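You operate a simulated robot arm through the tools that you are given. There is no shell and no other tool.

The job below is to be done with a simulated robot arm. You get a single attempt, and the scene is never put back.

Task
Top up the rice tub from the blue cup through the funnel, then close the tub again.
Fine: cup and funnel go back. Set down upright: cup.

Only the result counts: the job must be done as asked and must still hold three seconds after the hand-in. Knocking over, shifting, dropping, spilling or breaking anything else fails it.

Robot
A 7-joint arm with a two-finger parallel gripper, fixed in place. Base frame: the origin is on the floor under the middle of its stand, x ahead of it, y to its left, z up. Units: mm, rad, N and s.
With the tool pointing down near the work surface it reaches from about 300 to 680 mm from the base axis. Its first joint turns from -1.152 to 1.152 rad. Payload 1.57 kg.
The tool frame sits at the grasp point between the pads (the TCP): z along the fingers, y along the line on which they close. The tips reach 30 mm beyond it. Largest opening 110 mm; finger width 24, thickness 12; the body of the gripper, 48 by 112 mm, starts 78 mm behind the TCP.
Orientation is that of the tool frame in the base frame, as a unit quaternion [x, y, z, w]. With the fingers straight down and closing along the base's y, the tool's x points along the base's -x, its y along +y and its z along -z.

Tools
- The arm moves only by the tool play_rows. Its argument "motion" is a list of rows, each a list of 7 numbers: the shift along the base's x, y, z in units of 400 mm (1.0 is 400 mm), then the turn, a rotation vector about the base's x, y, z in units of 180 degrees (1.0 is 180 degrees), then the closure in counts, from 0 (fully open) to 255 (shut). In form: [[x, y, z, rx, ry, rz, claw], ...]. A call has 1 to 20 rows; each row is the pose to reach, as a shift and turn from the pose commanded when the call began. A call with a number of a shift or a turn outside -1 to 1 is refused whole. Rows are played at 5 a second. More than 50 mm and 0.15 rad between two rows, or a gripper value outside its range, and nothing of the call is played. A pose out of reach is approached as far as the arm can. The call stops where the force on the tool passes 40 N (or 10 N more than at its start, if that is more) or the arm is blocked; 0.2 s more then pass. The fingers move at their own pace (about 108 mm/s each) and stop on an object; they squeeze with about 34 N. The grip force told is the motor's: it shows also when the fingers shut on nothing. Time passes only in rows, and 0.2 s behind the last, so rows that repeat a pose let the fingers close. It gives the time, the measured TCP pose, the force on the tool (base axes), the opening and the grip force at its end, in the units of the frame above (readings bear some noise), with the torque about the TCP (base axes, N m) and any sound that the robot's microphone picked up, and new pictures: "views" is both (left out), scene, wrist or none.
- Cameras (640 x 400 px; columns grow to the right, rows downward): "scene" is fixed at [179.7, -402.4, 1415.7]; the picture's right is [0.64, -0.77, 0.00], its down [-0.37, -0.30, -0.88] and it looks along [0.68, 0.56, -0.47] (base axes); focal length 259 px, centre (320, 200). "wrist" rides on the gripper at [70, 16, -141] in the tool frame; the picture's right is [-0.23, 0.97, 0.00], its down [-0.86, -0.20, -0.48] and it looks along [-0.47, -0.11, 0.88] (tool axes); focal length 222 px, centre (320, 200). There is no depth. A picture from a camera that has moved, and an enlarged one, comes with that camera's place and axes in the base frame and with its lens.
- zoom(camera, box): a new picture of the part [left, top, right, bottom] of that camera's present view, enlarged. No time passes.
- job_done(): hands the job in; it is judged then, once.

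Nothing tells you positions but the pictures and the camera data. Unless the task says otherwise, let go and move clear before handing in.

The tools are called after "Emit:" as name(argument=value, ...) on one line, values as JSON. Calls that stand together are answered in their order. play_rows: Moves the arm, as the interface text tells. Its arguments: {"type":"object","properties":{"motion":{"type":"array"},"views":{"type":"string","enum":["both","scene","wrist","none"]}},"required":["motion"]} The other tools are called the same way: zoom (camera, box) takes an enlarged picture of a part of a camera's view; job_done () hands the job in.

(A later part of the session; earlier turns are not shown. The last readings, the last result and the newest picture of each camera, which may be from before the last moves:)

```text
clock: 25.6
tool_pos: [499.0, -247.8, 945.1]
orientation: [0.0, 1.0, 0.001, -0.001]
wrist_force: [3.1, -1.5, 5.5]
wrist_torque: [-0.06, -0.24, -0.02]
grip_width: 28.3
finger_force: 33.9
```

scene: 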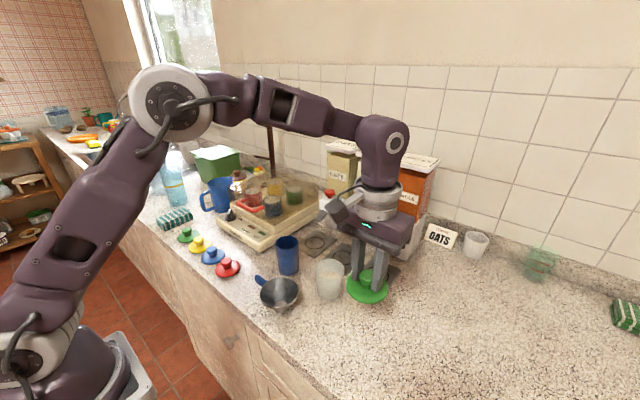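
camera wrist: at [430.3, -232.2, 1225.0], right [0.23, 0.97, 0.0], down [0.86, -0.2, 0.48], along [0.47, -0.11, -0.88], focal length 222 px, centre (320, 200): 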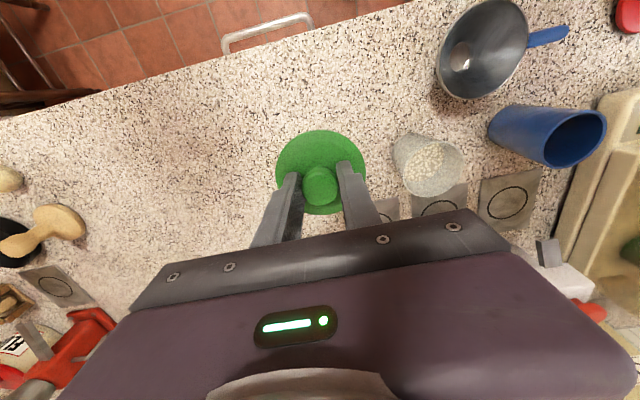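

Only about 5 N of contact is left. I'll open to release the lid and then rise.

Emit:
play_rows(motion=[[0, 0, 0, 0, 0, 0, 170], [0, 0, 0, 0, 0, 0, 130], [0, 0, 0, 0, 0, 0, 116], [0, 0, 0, 0, 0, 0, 116], [0, 0, 0.05, 0, 0, 0, 116], [0, 0, 0.15, 0, 0, 0, 116], [0, 0, 0.25, 0, 0, 0, 116], [0, 0, 0.35, 0, 0, 0, 116]])

Emit:
zoom(camera="wrist", box=[250, 70, 450, 220])

Emit:
zoom(camera="scene", box=[240, 220, 400, 340])

```text
clock: 27.4
tool_pos: [500.1, -248.8, 1086.5]
orientation: [0.0, 1.0, -0.001, 0.0]
wrist_force: [1.2, 1.1, 1.0]
wrist_torque: [0.04, -0.03, -0.01]
grip_width: 60.0
finger_force: 0.0
camera wrist: at [430.5, -232.3, 1227.0], right [0.23, 0.97, 0.0], down [0.86, -0.2, 0.48], along [0.47, -0.11, -0.88], focal length 222 px, centre (320, 200)
```

scene: 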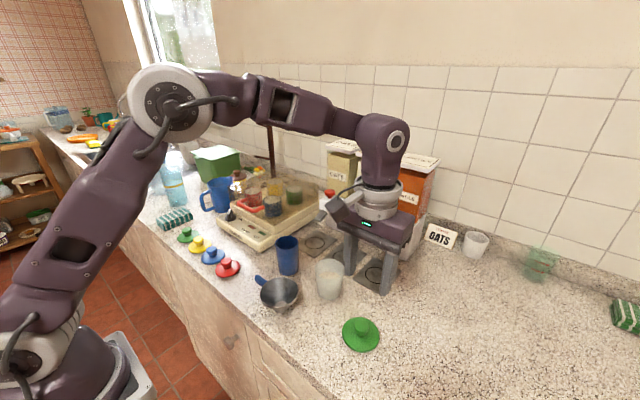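
wrist: 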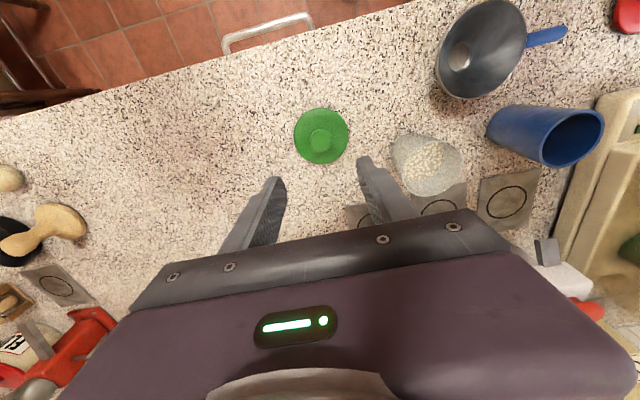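

```text
2.67 times, centred on (350, 145) of wrist
camera zoom: at [430.5, -232.3, 1227.0], right [0.23, 0.97, 0.0], down [0.86, -0.2, 0.48], along [0.47, -0.11, -0.88], focal length 592 px, centre (240, 347)
```

zoom: 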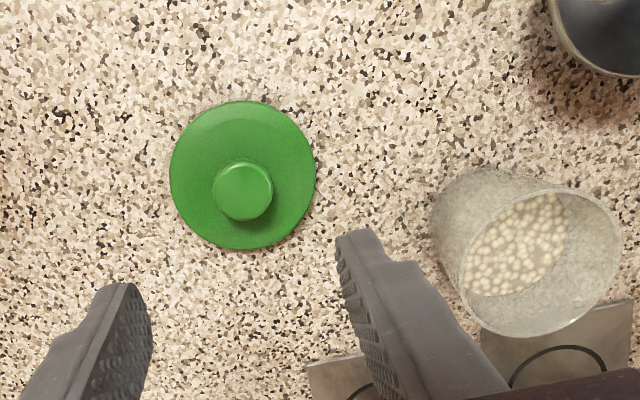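

```text
3.33 times, centred on (320, 280) of scene
camera zoom: at [179.6, -402.4, 1415.7], right [0.64, -0.77, 0.0], down [-0.37, -0.3, -0.88], along [0.68, 0.56, -0.47], focal length 864 px, centre (320, -67)
```

zoom: 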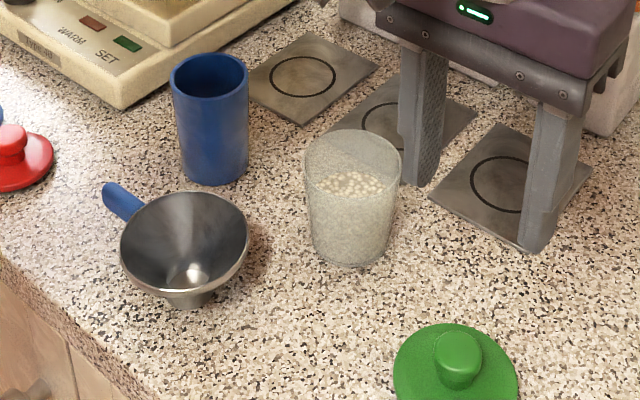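

The lid is down safely near (500, -249). Next is the funnel: its handle points to +y near z≈945, so I'll move above it and turn the gripper 90° to close along x.

Emit:
play_rows(motion=[[-0.0111, 0.0514, 0, 0, 0, 0.0417, 116], [-0.0221, 0.1029, 0, 0, 0, 0.0833, 116], [-0.0332, 0.1543, 0, 0, 0, 0.125, 116], [-0.0443, 0.2057, 0, 0, 0, 0.1667, 116], [-0.0553, 0.2572, 0, 0, 0, 0.2083, 116], [-0.0664, 0.3086, 0, 0, 0, 0.25, 116], [-0.0775, 0.36, 0, 0, 0, 0.2917, 116], [-0.0885, 0.4115, 0, 0, 0, 0.3333, 116], [-0.0996, 0.4629, 0, 0, 0, 0.375, 116], [-0.1107, 0.5143, 0, 0, 0, 0.4167, 116], [-0.1217, 0.5658, 0, 0, 0, 0.4583, 116], [-0.1328, 0.6172, 0, 0, 0, 0.5, 116], [-0.1328, 0.6172, 0, 0, 0, 0.5, 116]])

Emit:
zoom(camera="wrist", box=[230, 70, 430, 220])

Emit:
zoom(camera="scene", box=[220, 220, 380, 340])

```text
clock: 30.2
tool_pos: [446.7, -0.8, 1085.8]
orientation: [0.708, -0.706, 0.0, 0.0]
wrist_force: [-0.2, -0.1, -0.1]
wrist_torque: [0.0, -0.01, -0.02]
grip_width: 59.9
finger_force: 0.1
camera wrist: at [430.4, -70.4, 1225.7], right [-0.97, 0.23, 0.0], down [0.2, 0.86, 0.48], along [0.11, 0.47, -0.88], focal length 222 px, centre (320, 200)
```

scene: 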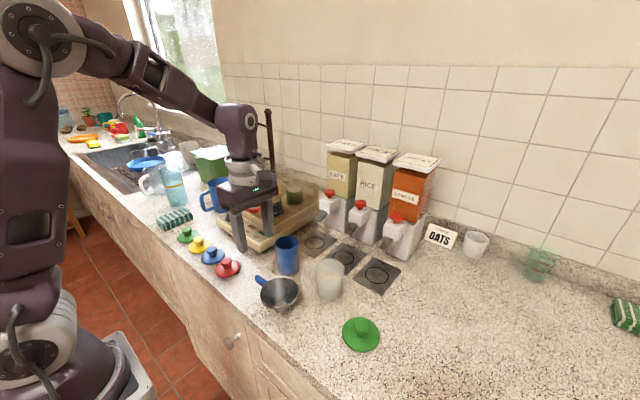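
wrist: 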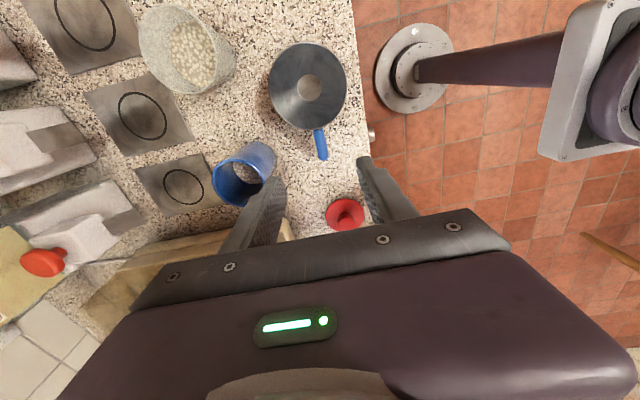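

```text
2.67 times, centred on (330, 145) of wrist
camera zoom: at [430.4, -70.4, 1225.7], right [-0.97, 0.23, 0.0], down [0.2, 0.86, 0.48], along [0.11, 0.47, -0.88], focal length 592 px, centre (293, 347)
```

zoom: 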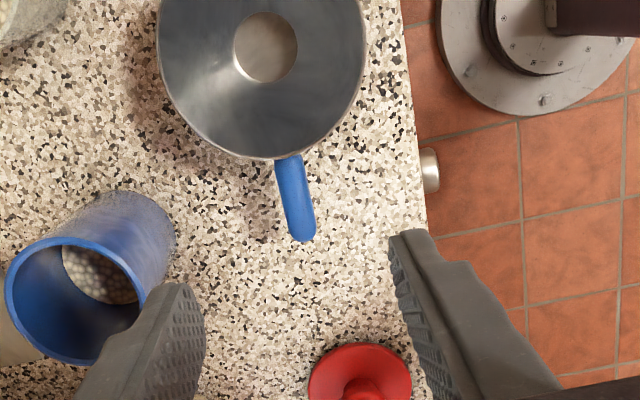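

```text
3.33 times, centred on (300, 280) of scene
camera zoom: at [179.7, -402.4, 1415.7], right [0.64, -0.77, 0.0], down [-0.37, -0.3, -0.88], along [0.68, 0.56, -0.47], focal length 864 px, centre (387, -67)
```

zoom: 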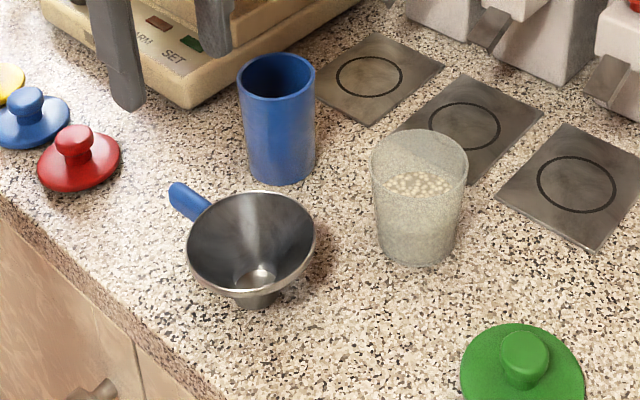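

The handle runs from about (446, -19) to (448, 20) at z≈947, turned about 3° from y. I'll descend to straddle it.

Emit:
play_rows(motion=[[0.0005, -0.004, -0.08, 0, 0, -0.009, 116], [0.0005, -0.004, -0.17, 0, 0, -0.0178, 116], [0.0005, -0.004, -0.25, 0, 0, -0.0178, 116], [0.0005, -0.004, -0.3, 0, 0, -0.0178, 116], [0.0005, -0.004, -0.33, 0, 0, -0.0178, 116], [0.0005, -0.004, -0.35, 0, 0, -0.0178, 116], [0.0005, -0.004, -0.35, 0, 0, -0.0178, 116]])

Emit:
zoom(camera="wrist", box=[250, 90, 400, 210])

Emit:
zoom(camera="scene", box=[230, 240, 330, 320])

```text
clock: 31.8
tool_pos: [448.2, -2.8, 944.9]
orientation: [-0.687, 0.726, 0.001, 0.0]
wrist_force: [0.3, -0.4, 0.6]
wrist_torque: [-0.03, -0.02, -0.03]
grip_width: 60.0
finger_force: 0.1
camera wrist: at [427.6, -71.1, 1085.4], right [-0.96, 0.28, 0.0], down [0.25, 0.84, 0.48], along [0.13, 0.46, -0.88], focal length 222 px, centre (320, 200)
```

scene: 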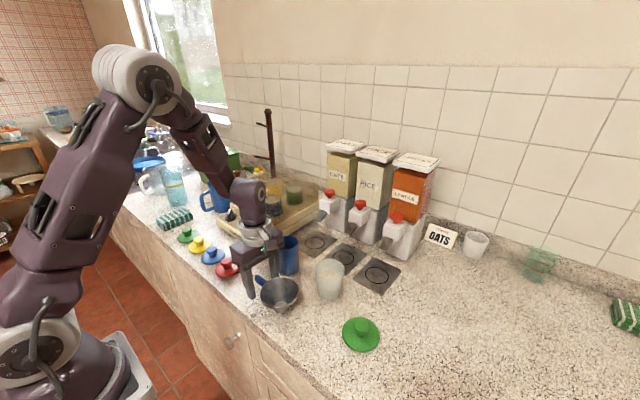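
wrist: 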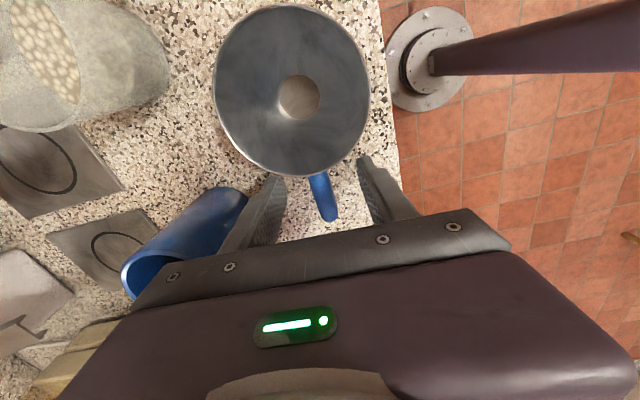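

```text
3.33 times, centred on (325, 150) of wrist
camera zoom: at [427.6, -71.1, 1085.4], right [-0.96, 0.28, 0.0], down [0.25, 0.84, 0.48], along [0.13, 0.46, -0.88], focal length 740 px, centre (303, 367)
```

zoom: 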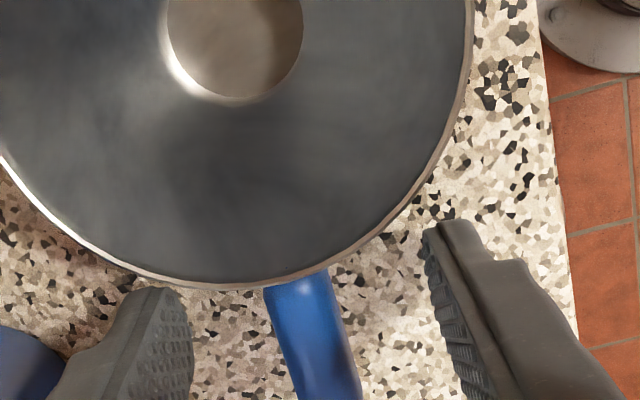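

```text
5.00 times, centred on (280, 280) of scene
camera zoom: at [179.7, -402.4, 1415.7], right [0.64, -0.77, 0.0], down [-0.37, -0.3, -0.88], along [0.68, 0.56, -0.47], focal length 1296 px, centre (520, -200)
```

zoom: 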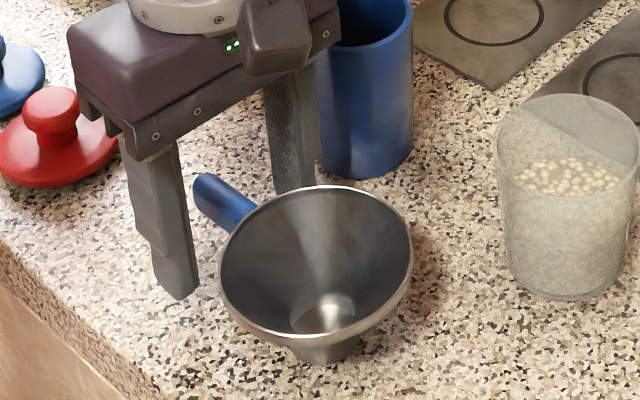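

The pads line up with the handle, but the gripper sits about 2 mm too far in +x. I'll correct that and close on the handle.

Emit:
play_rows(motion=[[-0.005, 0, 0, 0, 0, 0, 116], [-0.005, 0, 0, 0, 0, 0, 150], [-0.005, 0, 0, 0, 0, 0, 190], [-0.005, 0, 0, 0, 0, 0, 220], [-0.005, 0, 0, 0, 0, 0, 255], [-0.005, 0, 0, 0, 0, 0, 255], [-0.005, 0, 0, 0, 0, 0, 255]], views="wrist")

Emit:
zoom(camera="scene", box=[230, 240, 330, 320])

Emit:
zoom(camera="wrist", box=[250, 90, 400, 210])

```text
clock: 33.4
tool_pos: [445.2, -2.4, 946.4]
orientation: [-0.687, 0.727, -0.001, 0.0]
wrist_force: [0.0, -0.3, 1.0]
wrist_torque: [-0.05, 0.04, -0.03]
grip_width: 13.6
finger_force: 30.2
camera wrist: at [425.4, -71.2, 1085.5], right [-0.96, 0.28, 0.0], down [0.25, 0.84, 0.48], along [0.13, 0.46, -0.88], focal length 222 px, centre (320, 200)
```

wrist: 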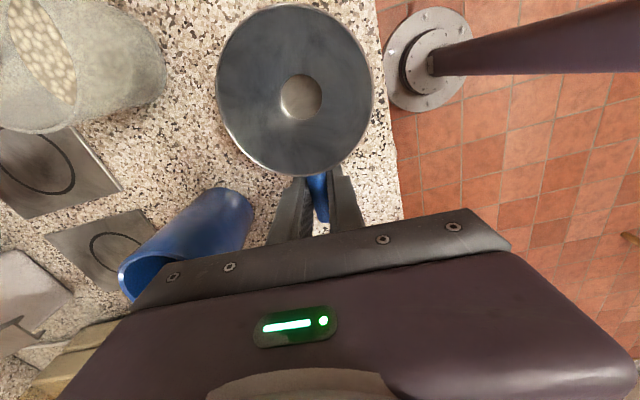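

```text
5.00 times, centred on (280, 280) of scene
camera zoom: at [179.6, -402.4, 1415.7], right [0.64, -0.77, 0.0], down [-0.37, -0.3, -0.88], along [0.68, 0.56, -0.47], focal length 1296 px, centre (520, -200)
```

zoom: 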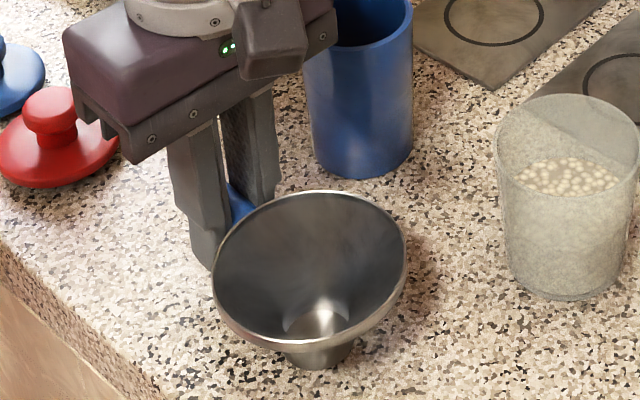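

```text
3.33 times, centred on (325, 150) of wrist
camera zoom: at [425.4, -71.2, 1085.5], right [-0.96, 0.28, 0.0], down [0.25, 0.84, 0.48], along [0.13, 0.46, -0.88], focal length 740 px, centre (303, 367)
```

zoom: 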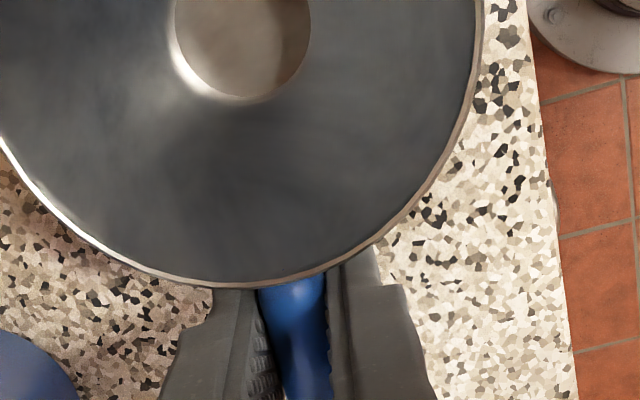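

The handle is gripped at 13.6 mm and the funnel moved only a few mm. I'll lift gently and check that it stays level.

Emit:
play_rows(motion=[[0, 0, 0.01, 0, 0, 0, 255], [0, 0, 0.025, 0, 0, 0, 255], [0, 0, 0.045, 0, 0, 0, 255], [0, 0, 0.07, 0, 0, 0, 255], [0, 0, 0.1, 0, 0, 0, 255], [0, 0, 0.1, 0, 0, 0, 255]], views="wrist")

Emit:
zoom(camera="scene", box=[230, 210, 350, 310])

```text
clock: 34.8
tool_pos: [445.0, -3.1, 985.0]
orientation: [-0.687, 0.727, 0.0, 0.0]
wrist_force: [0.3, -0.8, -1.3]
wrist_torque: [0.03, -0.02, 0.02]
grip_width: 13.6
finger_force: 30.3
camera wrist: at [425.3, -71.4, 1125.7], right [-0.96, 0.28, 0.0], down [0.25, 0.84, 0.48], along [0.14, 0.46, -0.88], focal length 222 px, centre (320, 200)
```

wrist: 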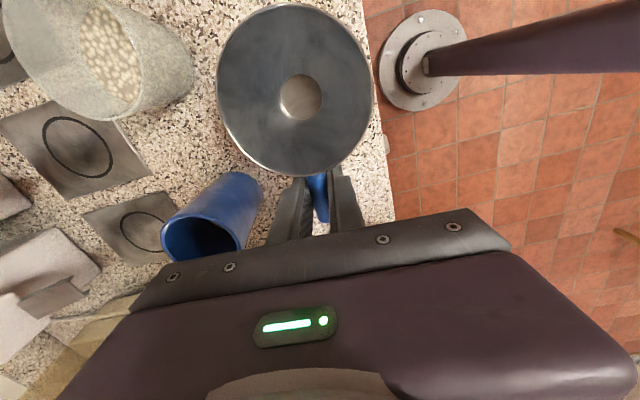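

```text
4.00 times, centred on (290, 260) of scene
camera zoom: at [179.7, -402.4, 1415.7], right [0.64, -0.77, 0.0], down [-0.37, -0.3, -0.88], along [0.68, 0.56, -0.47], focal length 1037 px, centre (440, -40)
```

zoom: 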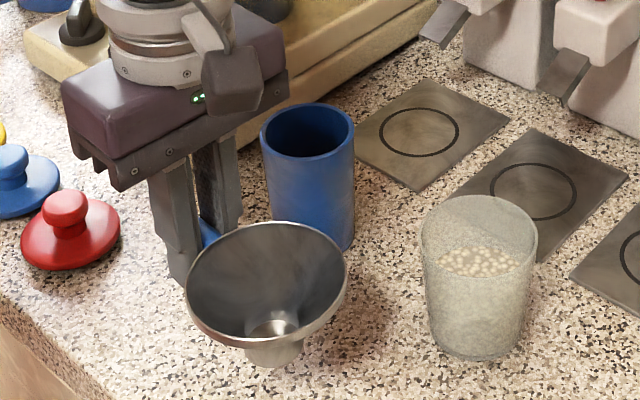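

The funnel hangs level. I'll zoom in on the tub mouth to fix its position before placing the funnel.

Emit:
zoom(camera="scene", box=[305, 245, 355, 305])

Emit:
zoom(camera="wrist", box=[0, 0, 210, 130])

```text
6.67 times, centred on (330, 275) of scene
camera zoom: at [179.7, -402.4, 1415.7], right [0.64, -0.77, 0.0], down [-0.37, -0.3, -0.88], along [0.68, 0.56, -0.47], focal length 1728 px, centre (253, -300)
```

zoom: 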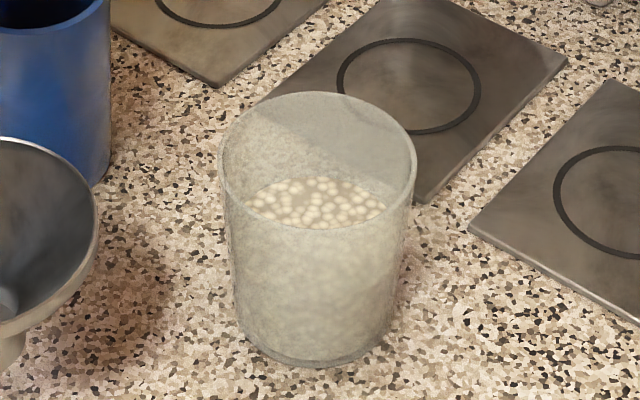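

```text
3.05 times, centred on (105, 65) of wrist
camera zoom: at [425.3, -71.4, 1125.7], right [-0.96, 0.28, 0.0], down [0.25, 0.84, 0.48], along [0.14, 0.46, -0.88], focal length 677 px, centre (975, 611)
```

zoom: 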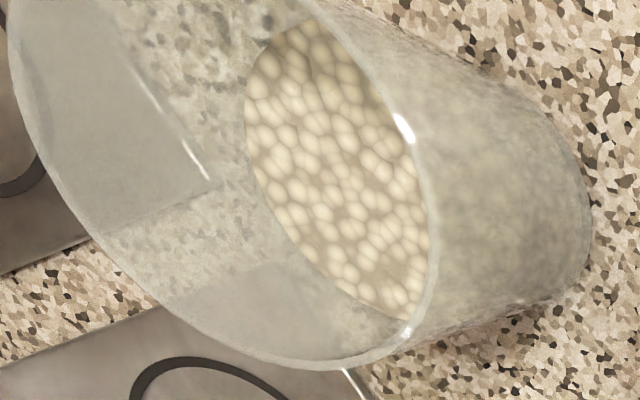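

The tub mouth centre is near (554.5, -122.5) at z≈979. I'll raise the funnel and bring it over the tub.

Emit:
play_rows(motion=[[0, 0, 0.04, 0, 0, 0, 255], [0, 0, 0.1, 0, 0, 0, 255], [0, 0, 0.16, 0, 0, 0, 255], [0.02, -0.01, 0.185, 0, 0, 0, 255], [0.06, -0.03, 0.185, 0, 0, 0, 255], [0.11, -0.055, 0.185, 0, 0, 0, 255], [0.16, -0.08, 0.185, 0, 0, 0, 255], [0.21, -0.107, 0.185, 0, 0, 0, 255], [0.255, -0.132, 0.185, 0, 0, 0, 255], [0.2835, -0.1478, 0.185, 0, 0, 0, 255], [0.2835, -0.1478, 0.185, 0, 0, 0, 255]])

Emit:
zoom(camera="scene", box=[270, 200, 390, 300])

Emit:
zoom(camera="wrist", box=[200, 0, 400, 200])

```text
clock: 37.2
tool_pos: [559.2, -61.8, 1059.5]
orientation: [-0.688, 0.726, -0.001, 0.0]
wrist_force: [-0.4, 0.1, -0.7]
wrist_torque: [0.02, -0.01, 0.01]
grip_width: 13.8
finger_force: 30.0
camera wrist: at [538.7, -130.8, 1199.6], right [-0.96, 0.28, 0.0], down [0.25, 0.84, 0.48], along [0.13, 0.46, -0.88], focal length 222 px, centre (320, 200)
```

scene: 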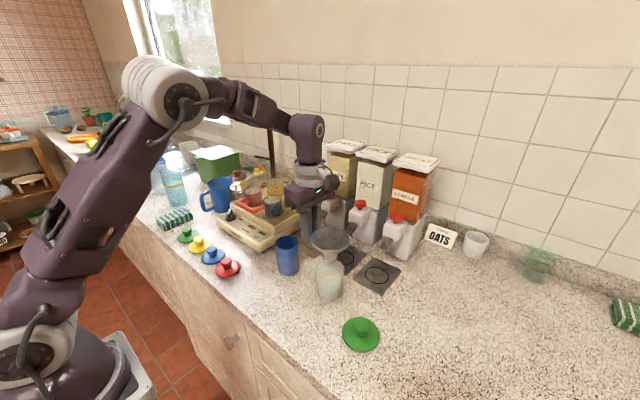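
wrist: 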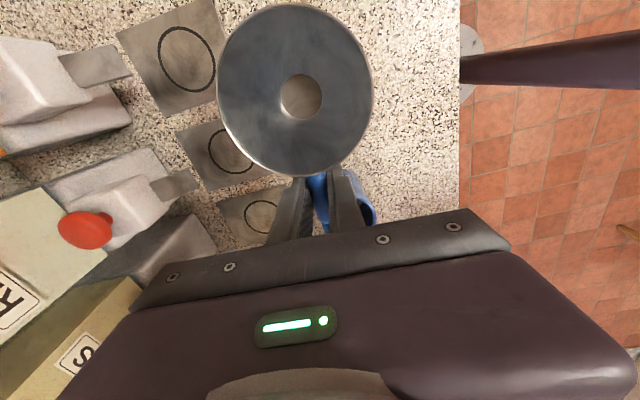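

```text
4.00 times, centred on (330, 250) of scene
camera zoom: at [179.7, -402.5, 1415.7], right [0.64, -0.77, 0.0], down [-0.37, -0.3, -0.88], along [0.68, 0.56, -0.47], focal length 1037 px, centre (280, 0)
```

zoom: 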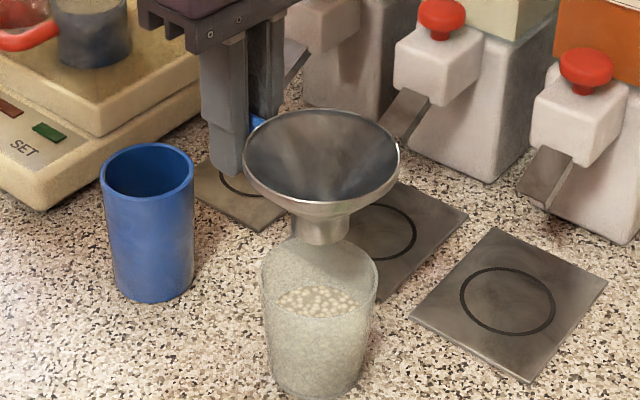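

```text
2.00 times, centred on (300, 100) of wrist
camera zoom: at [538.7, -130.8, 1199.6], right [-0.96, 0.28, 0.0], down [0.25, 0.84, 0.48], along [0.13, 0.46, -0.88], focal length 444 px, centre (360, 400)
```

zoom: 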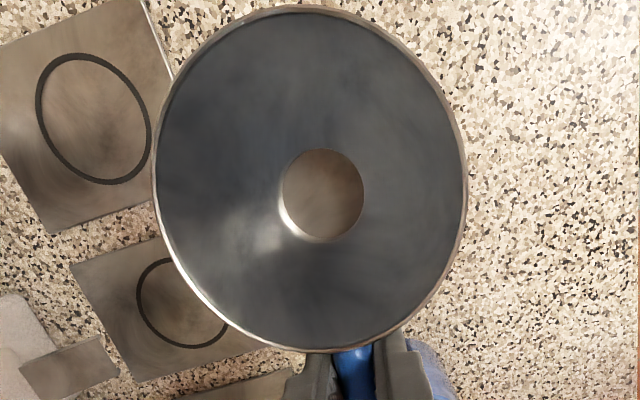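

The spout is lined up over the tub mouth. I'll lower it and check as it enters.

Emit:
play_rows(motion=[[0, 0, -0.02, 0, 0, 0, 255], [0, 0, -0.05, 0, 0, 0, 255], [0, 0, -0.08, 0, 0, 0, 255], [0, 0, -0.1, 0, 0, 0, 255], [0, 0, -0.11, 0, 0, 0, 255], [0, 0, -0.12, 0, 0, 0, 255]], views="none")

Emit:
zoom(camera="scene", box=[290, 220, 370, 300])

```text
clock: 38.6
tool_pos: [558.0, -62.8, 1011.4]
orientation: [-0.687, 0.727, 0.0, 0.0]
wrist_force: [0.6, -0.3, -0.5]
wrist_torque: [0.02, 0.02, -0.01]
grip_width: 13.5
finger_force: 30.3
```

```text
5.00 times, centred on (330, 260) of scene
camera zoom: at [179.7, -402.4, 1415.7], right [0.64, -0.77, 0.0], down [-0.37, -0.3, -0.88], along [0.68, 0.56, -0.47], focal length 1296 px, centre (270, -100)
```

zoom: 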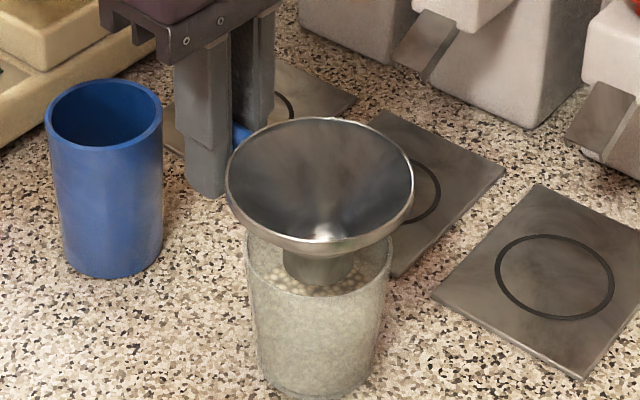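

The spout is inside the mouth. I'll continue in small steps and watch the force.

Emit:
play_rows(motion=[[0, 0, -0.006, 0, 0, 0, 255], [0, 0, -0.012, 0, 0, 0, 255], [0, 0, -0.018, 0, 0, 0, 255], [0, 0, -0.023, 0, 0, 0, 255]], views="none")

Emit:
zoom(camera="scene", box=[290, 220, 370, 300])

```text
clock: 39.6
tool_pos: [557.6, -62.1, 1002.2]
orientation: [-0.688, 0.726, 0.0, 0.001]
wrist_force: [-0.6, -0.3, -0.6]
wrist_torque: [0.02, 0.02, -0.03]
grip_width: 13.7
finger_force: 29.8
```

```text
5.00 times, centred on (330, 260) of scene
camera zoom: at [179.7, -402.4, 1415.7], right [0.64, -0.77, 0.0], down [-0.37, -0.3, -0.88], along [0.68, 0.56, -0.47], focal length 1296 px, centre (270, -100)
```

zoom: 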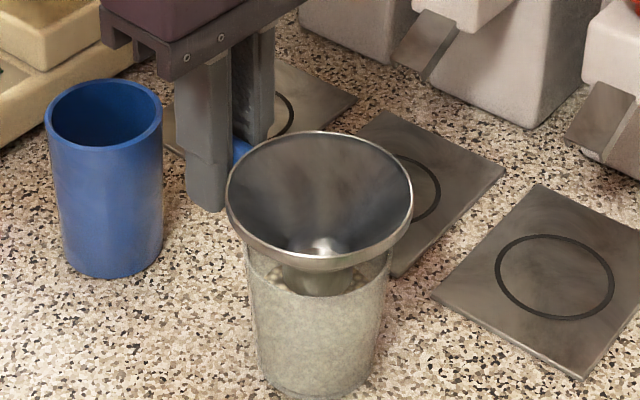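

Emit:
play_rows(motion=[[0, 0, -0.005, 0, 0, 0, 255], [0, 0, -0.01, 0, 0, 0, 255], [0, 0, -0.015, 0, 0, 0, 255]], views="none")

Emit:
zoom(camera="scene", box=[290, 220, 370, 300])

```text
clock: 40.4
tool_pos: [559.0, -62.1, 996.7]
orientation: [-0.687, 0.726, -0.001, 0.0]
wrist_force: [-0.2, -0.8, -1.7]
wrist_torque: [0.03, 0.0, -0.01]
grip_width: 13.6
finger_force: 30.2
```

```text
5.00 times, centred on (330, 260) of scene
camera zoom: at [179.7, -402.4, 1415.7], right [0.64, -0.77, 0.0], down [-0.37, -0.3, -0.88], along [0.68, 0.56, -0.47], focal length 1296 px, centre (270, -100)
```

zoom: 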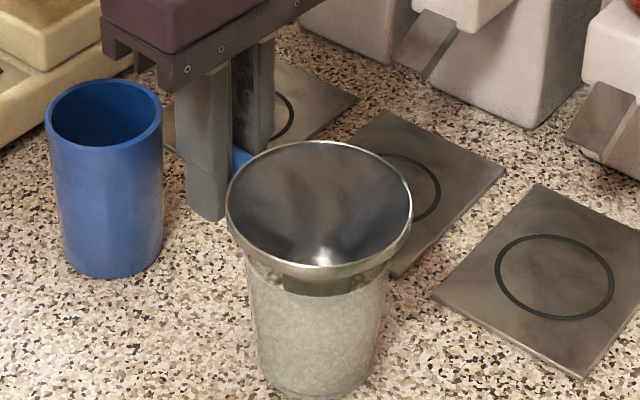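

Emit:
play_rows(motion=[[0, 0, -0.004, 0, 0, 0, 255], [0, 0, -0.008, 0, 0, 0, 255]], views="none")

```text
clock: 41.0
tool_pos: [558.9, -62.4, 992.4]
orientation: [-0.687, 0.727, -0.001, 0.0]
wrist_force: [0.4, -0.2, -1.6]
wrist_torque: [0.1, 0.02, -0.03]
grip_width: 13.4
finger_force: 29.9
```

Emit:
play_rows(motion=[[0, 0, -0.003, 0, 0, 0, 255], [0, 0, -0.005, 0, 0, 0, 255]], views="none")

Emit:
zoom(camera="scene", box=[290, 220, 370, 300])

```text
clock: 41.6
tool_pos: [557.8, -61.3, 990.4]
orientation: [-0.688, 0.726, -0.001, 0.0]
wrist_force: [0.3, -0.5, -1.0]
wrist_torque: [0.04, 0.0, 0.0]
grip_width: 13.7
finger_force: 30.0
```

```text
5.00 times, centred on (330, 260) of scene
camera zoom: at [179.7, -402.4, 1415.7], right [0.64, -0.77, 0.0], down [-0.37, -0.3, -0.88], along [0.68, 0.56, -0.47], focal length 1296 px, centre (270, -100)
```

zoom: 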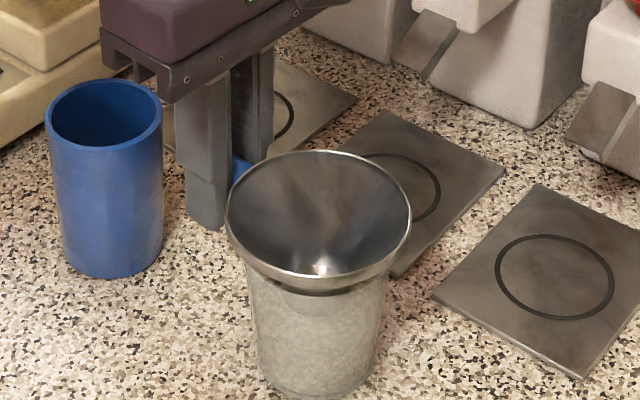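

Emit:
play_rows(motion=[[0, 0, -0.003, 0, 0, 0, 255], [0, 0, -0.005, 0, 0, 0, 255]], views="none")

```text
clock: 42.2
tool_pos: [558.9, -62.1, 988.9]
orientation: [-0.687, 0.727, -0.001, 0.001]
wrist_force: [0.6, 0.1, -0.7]
wrist_torque: [0.02, 0.0, 0.02]
grip_width: 13.7
finger_force: 30.0
```

Emit:
play_rows(motion=[[0, 0, -0.003, 0, 0, 0, 255], [0, 0, -0.005, 0, 0, 0, 255]], views="none")

Emit:
zoom(camera="scene", box=[290, 220, 370, 300])

```text
clock: 42.8
tool_pos: [558.9, -61.2, 987.8]
orientation: [-0.687, 0.727, 0.0, 0.0]
wrist_force: [-0.2, 1.1, 7.0]
wrist_torque: [-0.53, 0.14, 0.04]
grip_width: 13.4
finger_force: 30.1
```

```text
5.00 times, centred on (330, 260) of scene
camera zoom: at [179.5, -402.4, 1415.7], right [0.64, -0.77, 0.0], down [-0.37, -0.3, -0.88], along [0.68, 0.56, -0.47], focal length 1296 px, centre (270, -100)
```

zoom: 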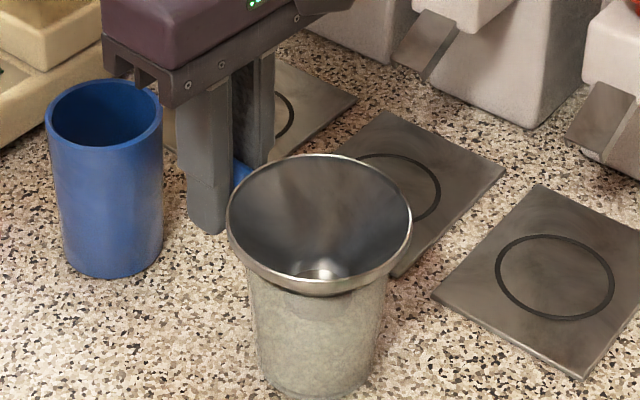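

The cone has touched the tub rim with about 7 N. I'll open the fingers and let the funnel settle.

Emit:
play_rows(motion=[[0, 0, 0, 0, 0, 0, 225], [0, 0, 0, 0, 0, 0, 205], [0, 0, 0, 0, 0, 0, 180], [0, 0, 0, 0, 0, 0, 150], [0, 0, 0, 0, 0, 0, 150]], views="wrist")

Emit:
zoom(camera="scene", box=[290, 220, 370, 300])

```text
clock: 44.0
tool_pos: [557.3, -62.0, 986.3]
orientation: [-0.687, 0.726, -0.001, 0.0]
wrist_force: [-0.2, 0.1, 0.1]
wrist_torque: [0.02, -0.02, 0.01]
grip_width: 45.0
finger_force: 0.1
camera wrist: at [538.6, -130.7, 1127.4], right [-0.96, 0.28, 0.0], down [0.25, 0.84, 0.48], along [0.13, 0.46, -0.88], focal length 222 px, centre (320, 200)
```

wrist: 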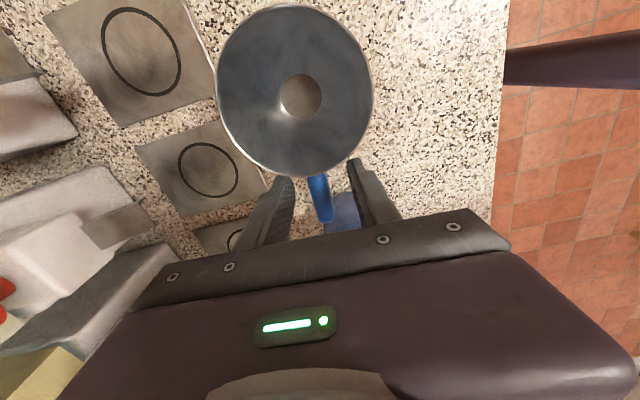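

```text
5.00 times, centred on (330, 260) of scene
camera zoom: at [179.7, -402.4, 1415.7], right [0.64, -0.77, 0.0], down [-0.37, -0.3, -0.88], along [0.68, 0.56, -0.47], focal length 1296 px, centre (270, -100)
```

zoom: 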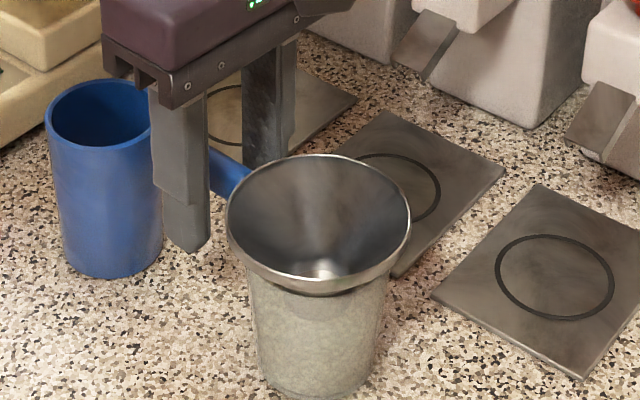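

The funnel sits level on the tub and is released. Next I'll back up and turn the wrist for a tilted side grasp on the cup, and rehearse the pour motion empty-handed first.

Emit:
play_rows(motion=[[0, 0, 0.0833, 0, 0, 0, 150], [0, 0, 0.1667, 0, 0, 0, 150], [0, 0, 0.25, 0, 0, 0, 150], [-0.014, 0.0147, 0.2612, 0, 0, -0.0464, 150], [-0.028, 0.0293, 0.2723, 0, 0, -0.0927, 150], [-0.042, 0.044, 0.2835, 0, 0, -0.1391, 150], [-0.0559, 0.0587, 0.2947, 0, 0, -0.1854, 120], [-0.0699, 0.0733, 0.3058, 0, 0, -0.2318, 80], [-0.0839, 0.088, 0.317, 0, 0, -0.2781, 46], [-0.0979, 0.1027, 0.3282, 0, 0, -0.3245, 46], [-0.1119, 0.1173, 0.3393, 0, 0, -0.3708, 46], [-0.1259, 0.132, 0.3505, 0, 0, -0.4172, 46], [-0.1399, 0.1466, 0.3616, 0, 0, -0.4635, 46], [-0.1538, 0.1613, 0.3728, 0, 0, -0.5099, 46], [-0.1678, 0.176, 0.384, 0, 0, -0.5562, 46], [-0.1818, 0.1906, 0.3951, 0, 0, -0.6026, 46], [-0.1958, 0.2053, 0.4063, 0, 0, -0.6489, 46], [-0.1958, 0.2053, 0.4063, 0, 0, -0.6489, 46]])

Emit:
zoom(camera="scene", box=[230, 210, 390, 310])

Emit:
zoom(camera="wrist", box=[200, 40, 420, 240])

```text
clock: 47.8
tool_pos: [480.6, 20.3, 1148.5]
orientation: [0.259, 0.966, -0.001, 0.001]
wrist_force: [-0.1, 1.1, 0.5]
wrist_torque: [-0.03, 0.01, 0.0]
grip_width: 90.0
finger_force: 0.0
camera wrist: at [428.4, 69.5, 1289.8], right [0.69, 0.73, 0.0], down [0.64, -0.6, 0.48], along [0.35, -0.33, -0.88], focal length 222 px, centre (320, 200)
```

scene: 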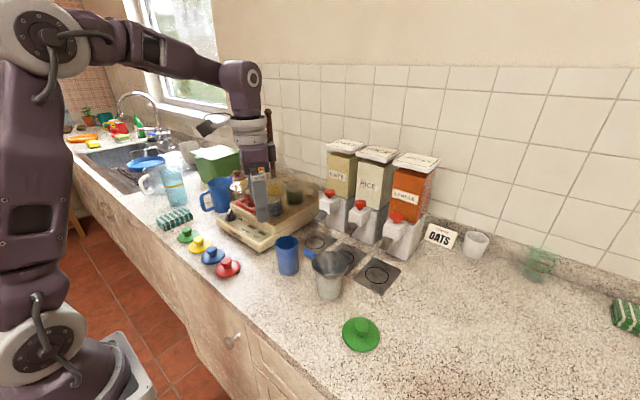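
wrist: 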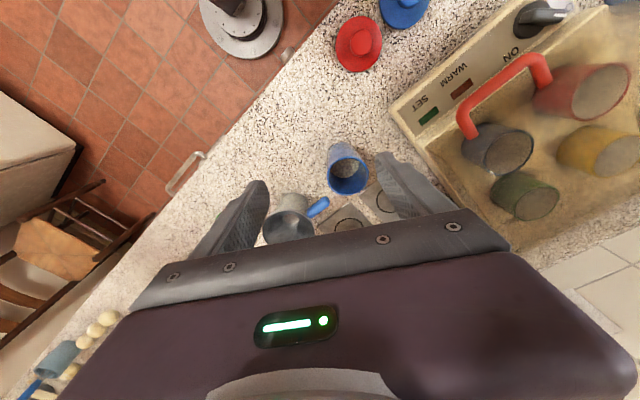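

```text
4.00 times, centred on (310, 260) of scene
camera zoom: at [179.7, -402.4, 1415.7], right [0.64, -0.77, 0.0], down [-0.37, -0.3, -0.88], along [0.68, 0.56, -0.47], focal length 1037 px, centre (360, -40)
```

zoom: 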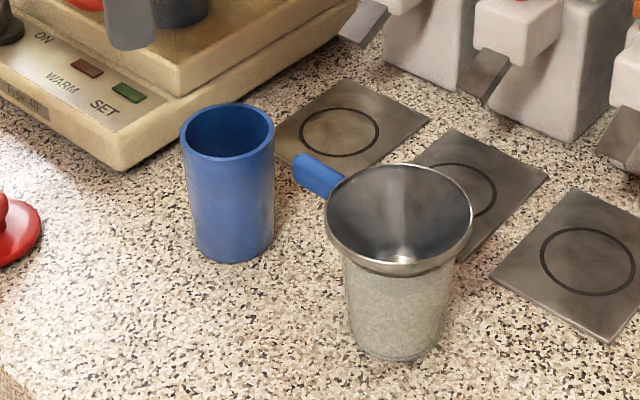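

```text
2.00 times, centred on (310, 140) of wrist
camera zoom: at [428.4, 69.5, 1289.8], right [0.69, 0.73, 0.0], down [0.64, -0.6, 0.48], along [0.35, -0.33, -0.88], focal length 444 px, centre (340, 320)
```

zoom: 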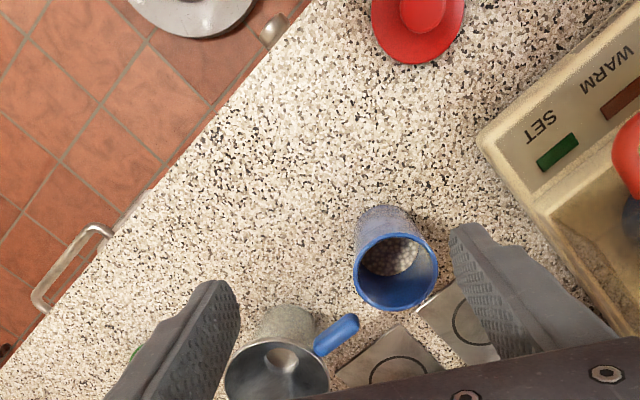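

The cup is near (543.5, 12.5). I'll rehearse with an empty gripper, first pitching the tool 60° up from vertical.

Emit:
play_rows(motion=[[0, 0, 0, -0.0208, -0.0361, 0, 46], [0, 0, 0, -0.0417, -0.0722, 0, 46], [0, 0, 0, -0.0625, -0.1083, 0, 46], [0, 0, 0, -0.0833, -0.1443, 0, 46], [0, 0, 0, -0.1042, -0.1804, 0, 46], [0, 0, 0, -0.125, -0.2165, 0, 46], [0, 0, 0, -0.1458, -0.2526, 0, 46], [0, 0, 0, -0.1667, -0.2887, 0, 46], [0, 0, 0, -0.1667, -0.2887, 0, 46]])

```text
clock: 49.8
tool_pos: [486.1, 24.2, 1154.5]
orientation: [0.224, 0.837, -0.13, 0.482]
wrist_force: [0.3, 1.4, 0.3]
wrist_torque: [-0.03, -0.03, 0.02]
grip_width: 89.9
finger_force: 0.1
out of reach, approached as far as the arm can: row 8, 9
camera wrist: at [358.4, 116.8, 1163.3], right [0.59, 0.79, 0.2], down [-0.09, -0.18, 0.98], along [0.81, -0.59, -0.04], focal length 222 px, centre (320, 200)
```

scene: 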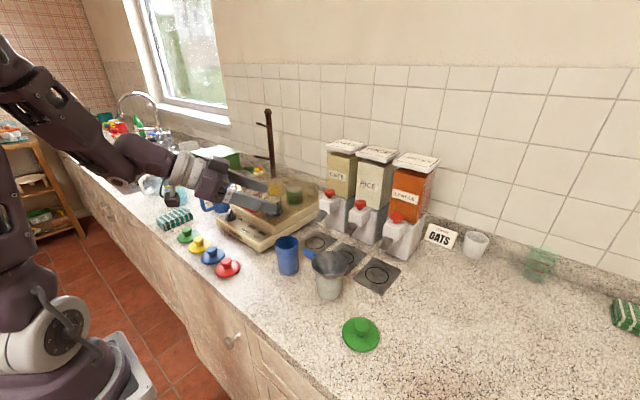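
wrist: 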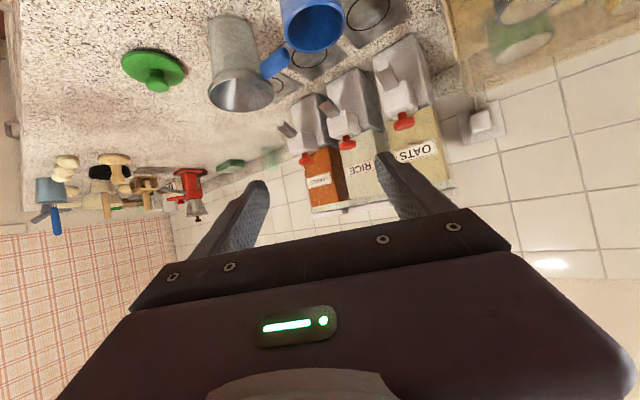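

The 60° pitch is just beyond reach this close to the base. I'll reduce it to 50° and move further out for the rehearsal.

Emit:
play_rows(motion=[[0.03, -0.02, 0, 0.0139, 0.0241, 0, 46], [0.06, -0.04, 0, 0.0278, 0.0481, 0, 46], [0.095, -0.07, 0, 0.0278, 0.0481, 0, 46], [0.125, -0.1, 0, 0.0278, 0.0481, 0, 46], [0.125, -0.1, 0, 0.0278, 0.0481, 0, 46]], views="scene")

```text
clock: 51.0
tool_pos: [536.1, -15.7, 1154.4]
orientation: [0.235, 0.875, -0.109, 0.408]
wrist_force: [0.1, -0.2, 0.2]
wrist_torque: [-0.02, 0.0, 0.0]
grip_width: 90.2
finger_force: 0.0
```

scene: 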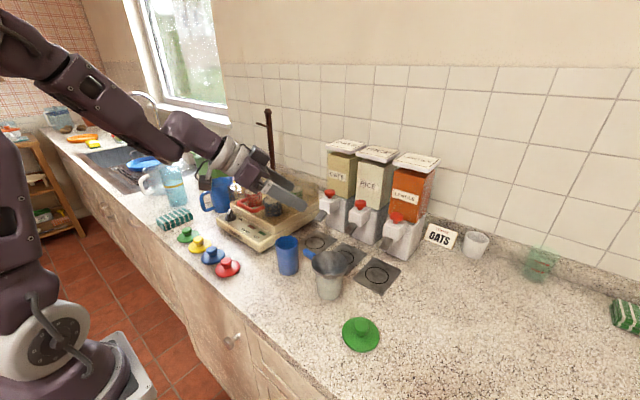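

The pose is now within reach at about (536, -16, 1154). I'll rehearse the pour roll about x up to 125°, empty, above the funnel.

Emit:
play_rows(motion=[[0.0031, -0.0137, 0, 0.0463, 0, 0, 46], [0.0061, -0.0273, 0, 0.0926, 0, 0, 46], [0.0092, -0.041, 0, 0.1389, 0, 0, 46], [0.0123, -0.0547, 0, 0.1852, 0, 0, 46], [0.0153, -0.0683, 0, 0.2315, 0, 0, 46], [0.0184, -0.082, 0, 0.2778, 0, 0, 46], [0.0215, -0.0957, 0, 0.3241, 0, 0, 46], [0.0245, -0.1093, 0, 0.3704, 0, 0, 46], [0.0276, -0.123, 0, 0.4167, 0, 0, 46], [0.0307, -0.1367, 0, 0.463, 0, 0, 46], [0.0337, -0.1503, 0, 0.5093, 0, 0, 46], [0.0368, -0.164, 0, 0.5556, 0, 0, 46], [0.0399, -0.1777, 0, 0.6019, 0, 0, 46], [0.0429, -0.1913, 0, 0.6481, 0, 0, 46], [0.046, -0.205, 0, 0.6944, 0, 0, 46], [0.046, -0.205, 0, 0.6944, 0, 0, 46]])

```text
clock: 54.4
tool_pos: [554.1, -99.0, 1154.5]
orientation: [0.471, 0.5, 0.726, -0.021]
wrist_force: [0.0, 0.1, -0.4]
wrist_torque: [0.0, 0.01, -0.03]
grip_width: 90.2
finger_force: 0.0
camera wrist: at [430.4, -181.5, 1205.7], right [0.61, -0.59, 0.53], down [0.06, -0.64, -0.77], along [0.79, 0.5, -0.36], focal length 222 px, centre (320, 200)
```

scene: 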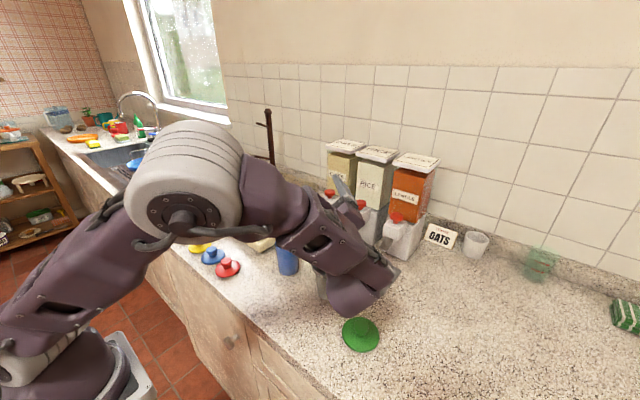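
wrist: 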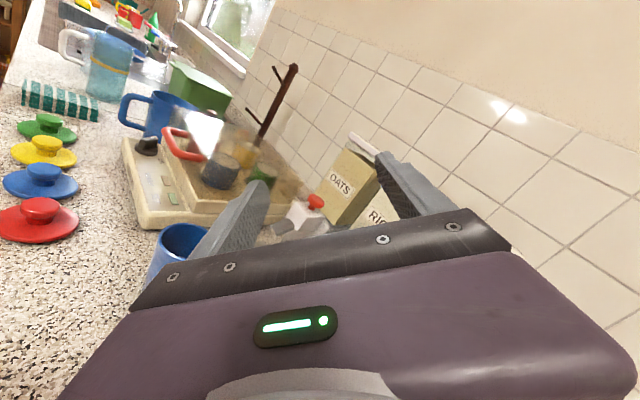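

The roll is reachable. I'll test the lower pour height too.

Emit:
play_rows(motion=[[0, 0, -0.06, 0, 0, 0, 46], [0, 0, -0.12, 0, 0, 0, 46], [0, 0, -0.17, 0, 0, 0, 46], [0, 0, -0.17, 0, 0, 0, 46]])

```text
clock: 55.4
tool_pos: [553.2, -97.8, 1086.6]
orientation: [0.471, 0.501, 0.726, -0.019]
wrist_force: [0.8, 0.1, 0.0]
wrist_torque: [0.02, 0.0, -0.02]
grip_width: 90.2
finger_force: 0.1
camera wrist: at [430.1, -180.9, 1137.8], right [0.61, -0.58, 0.53], down [0.06, -0.64, -0.77], along [0.79, 0.5, -0.36], focal length 222 px, centre (320, 200)
```

scene: 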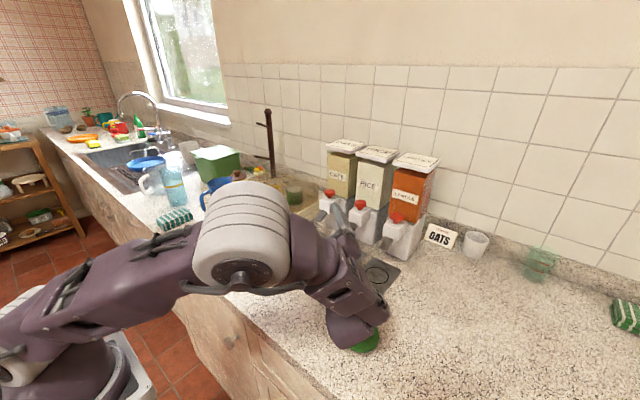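
wrist: 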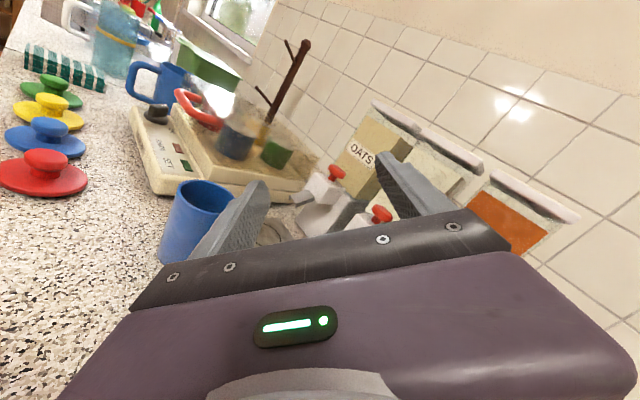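

The lower height works too. I'll check whether I can tilt to about 140° for complete emptying.

Emit:
play_rows(motion=[[0, -0.01, 0, 0.0417, 0, 0, 46], [0, -0.02, 0, 0.0833, 0, 0, 46], [0, -0.02, 0, 0.0833, 0, 0, 46]], views="scene")

```text
clock: 56.2
tool_pos: [555.1, -106.4, 1085.4]
orientation: [0.464, 0.402, 0.785, -0.08]
wrist_force: [0.4, 1.1, -0.5]
wrist_torque: [0.0, 0.0, -0.03]
grip_width: 90.1
finger_force: 0.1
```

scene: 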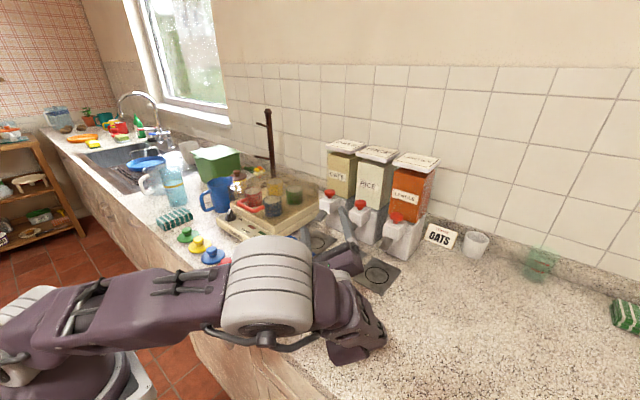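

The arm reaches 140°. I'll reverse the rehearsal and return toward the cup.

Emit:
play_rows(motion=[[-0.0036, 0.0141, 0.0094, -0.0457, 0, 0, 46], [-0.0072, 0.0282, 0.0187, -0.0915, 0, 0, 46], [-0.0108, 0.0423, 0.0281, -0.1372, 0, 0, 46], [-0.0144, 0.0564, 0.0375, -0.183, 0, 0, 46], [-0.0179, 0.0705, 0.0469, -0.2287, 0, 0, 46], [-0.0215, 0.0846, 0.0562, -0.2745, 0, 0, 46], [-0.0251, 0.0987, 0.0656, -0.3202, 0, 0, 46], [-0.0287, 0.1128, 0.075, -0.366, 0, 0, 46], [-0.0323, 0.127, 0.0843, -0.4117, 0, 0, 46], [-0.0359, 0.1411, 0.0937, -0.4575, 0, 0, 46], [-0.0395, 0.1552, 0.1031, -0.5032, 0, 0, 46], [-0.0431, 0.1693, 0.1124, -0.549, 0, 0, 46], [-0.0466, 0.1834, 0.1218, -0.5947, 0, 0, 46], [-0.0502, 0.1975, 0.1312, -0.6405, 0, 0, 46], [-0.0538, 0.2116, 0.1406, -0.6862, 0, 0, 46], [-0.0574, 0.2257, 0.1499, -0.732, 0, 0, 46], [-0.061, 0.2398, 0.1593, -0.7777, 0, 0, 46], [-0.061, 0.2398, 0.1593, -0.7777, 0, 0, 46]])

```text
clock: 60.0
tool_pos: [529.7, -11.6, 1150.2]
orientation: [0.234, 0.875, -0.11, 0.408]
wrist_force: [-0.7, 0.6, 0.8]
wrist_torque: [0.0, 0.01, 0.03]
grip_width: 90.1
finger_force: 0.0
out of reach, approached as far as the arm can: row 15, 16
camera wrist: at [406.1, 80.1, 1185.7], right [0.61, 0.77, 0.17], down [0.06, -0.26, 0.96], along [0.79, -0.58, -0.21], focal length 222 px, centre (320, 200)
```

scene: 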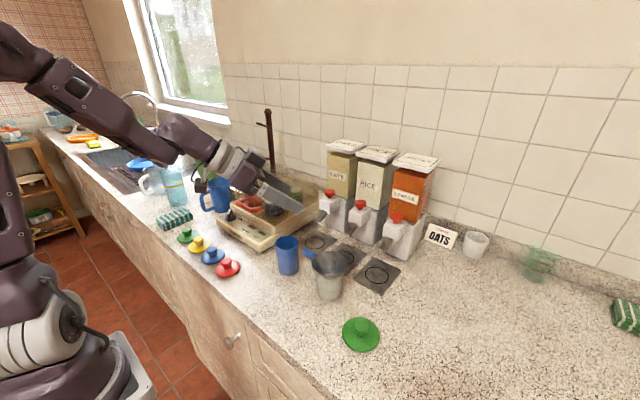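
wrist: 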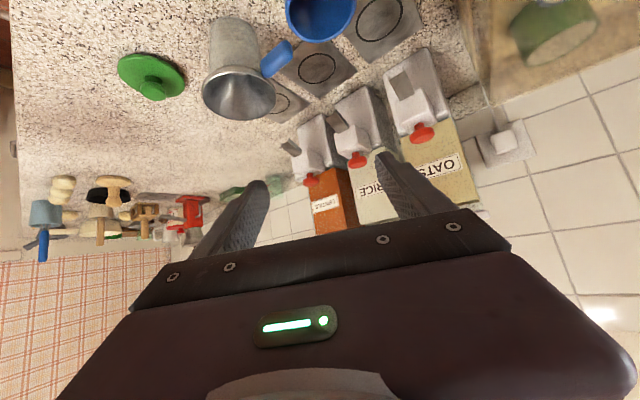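

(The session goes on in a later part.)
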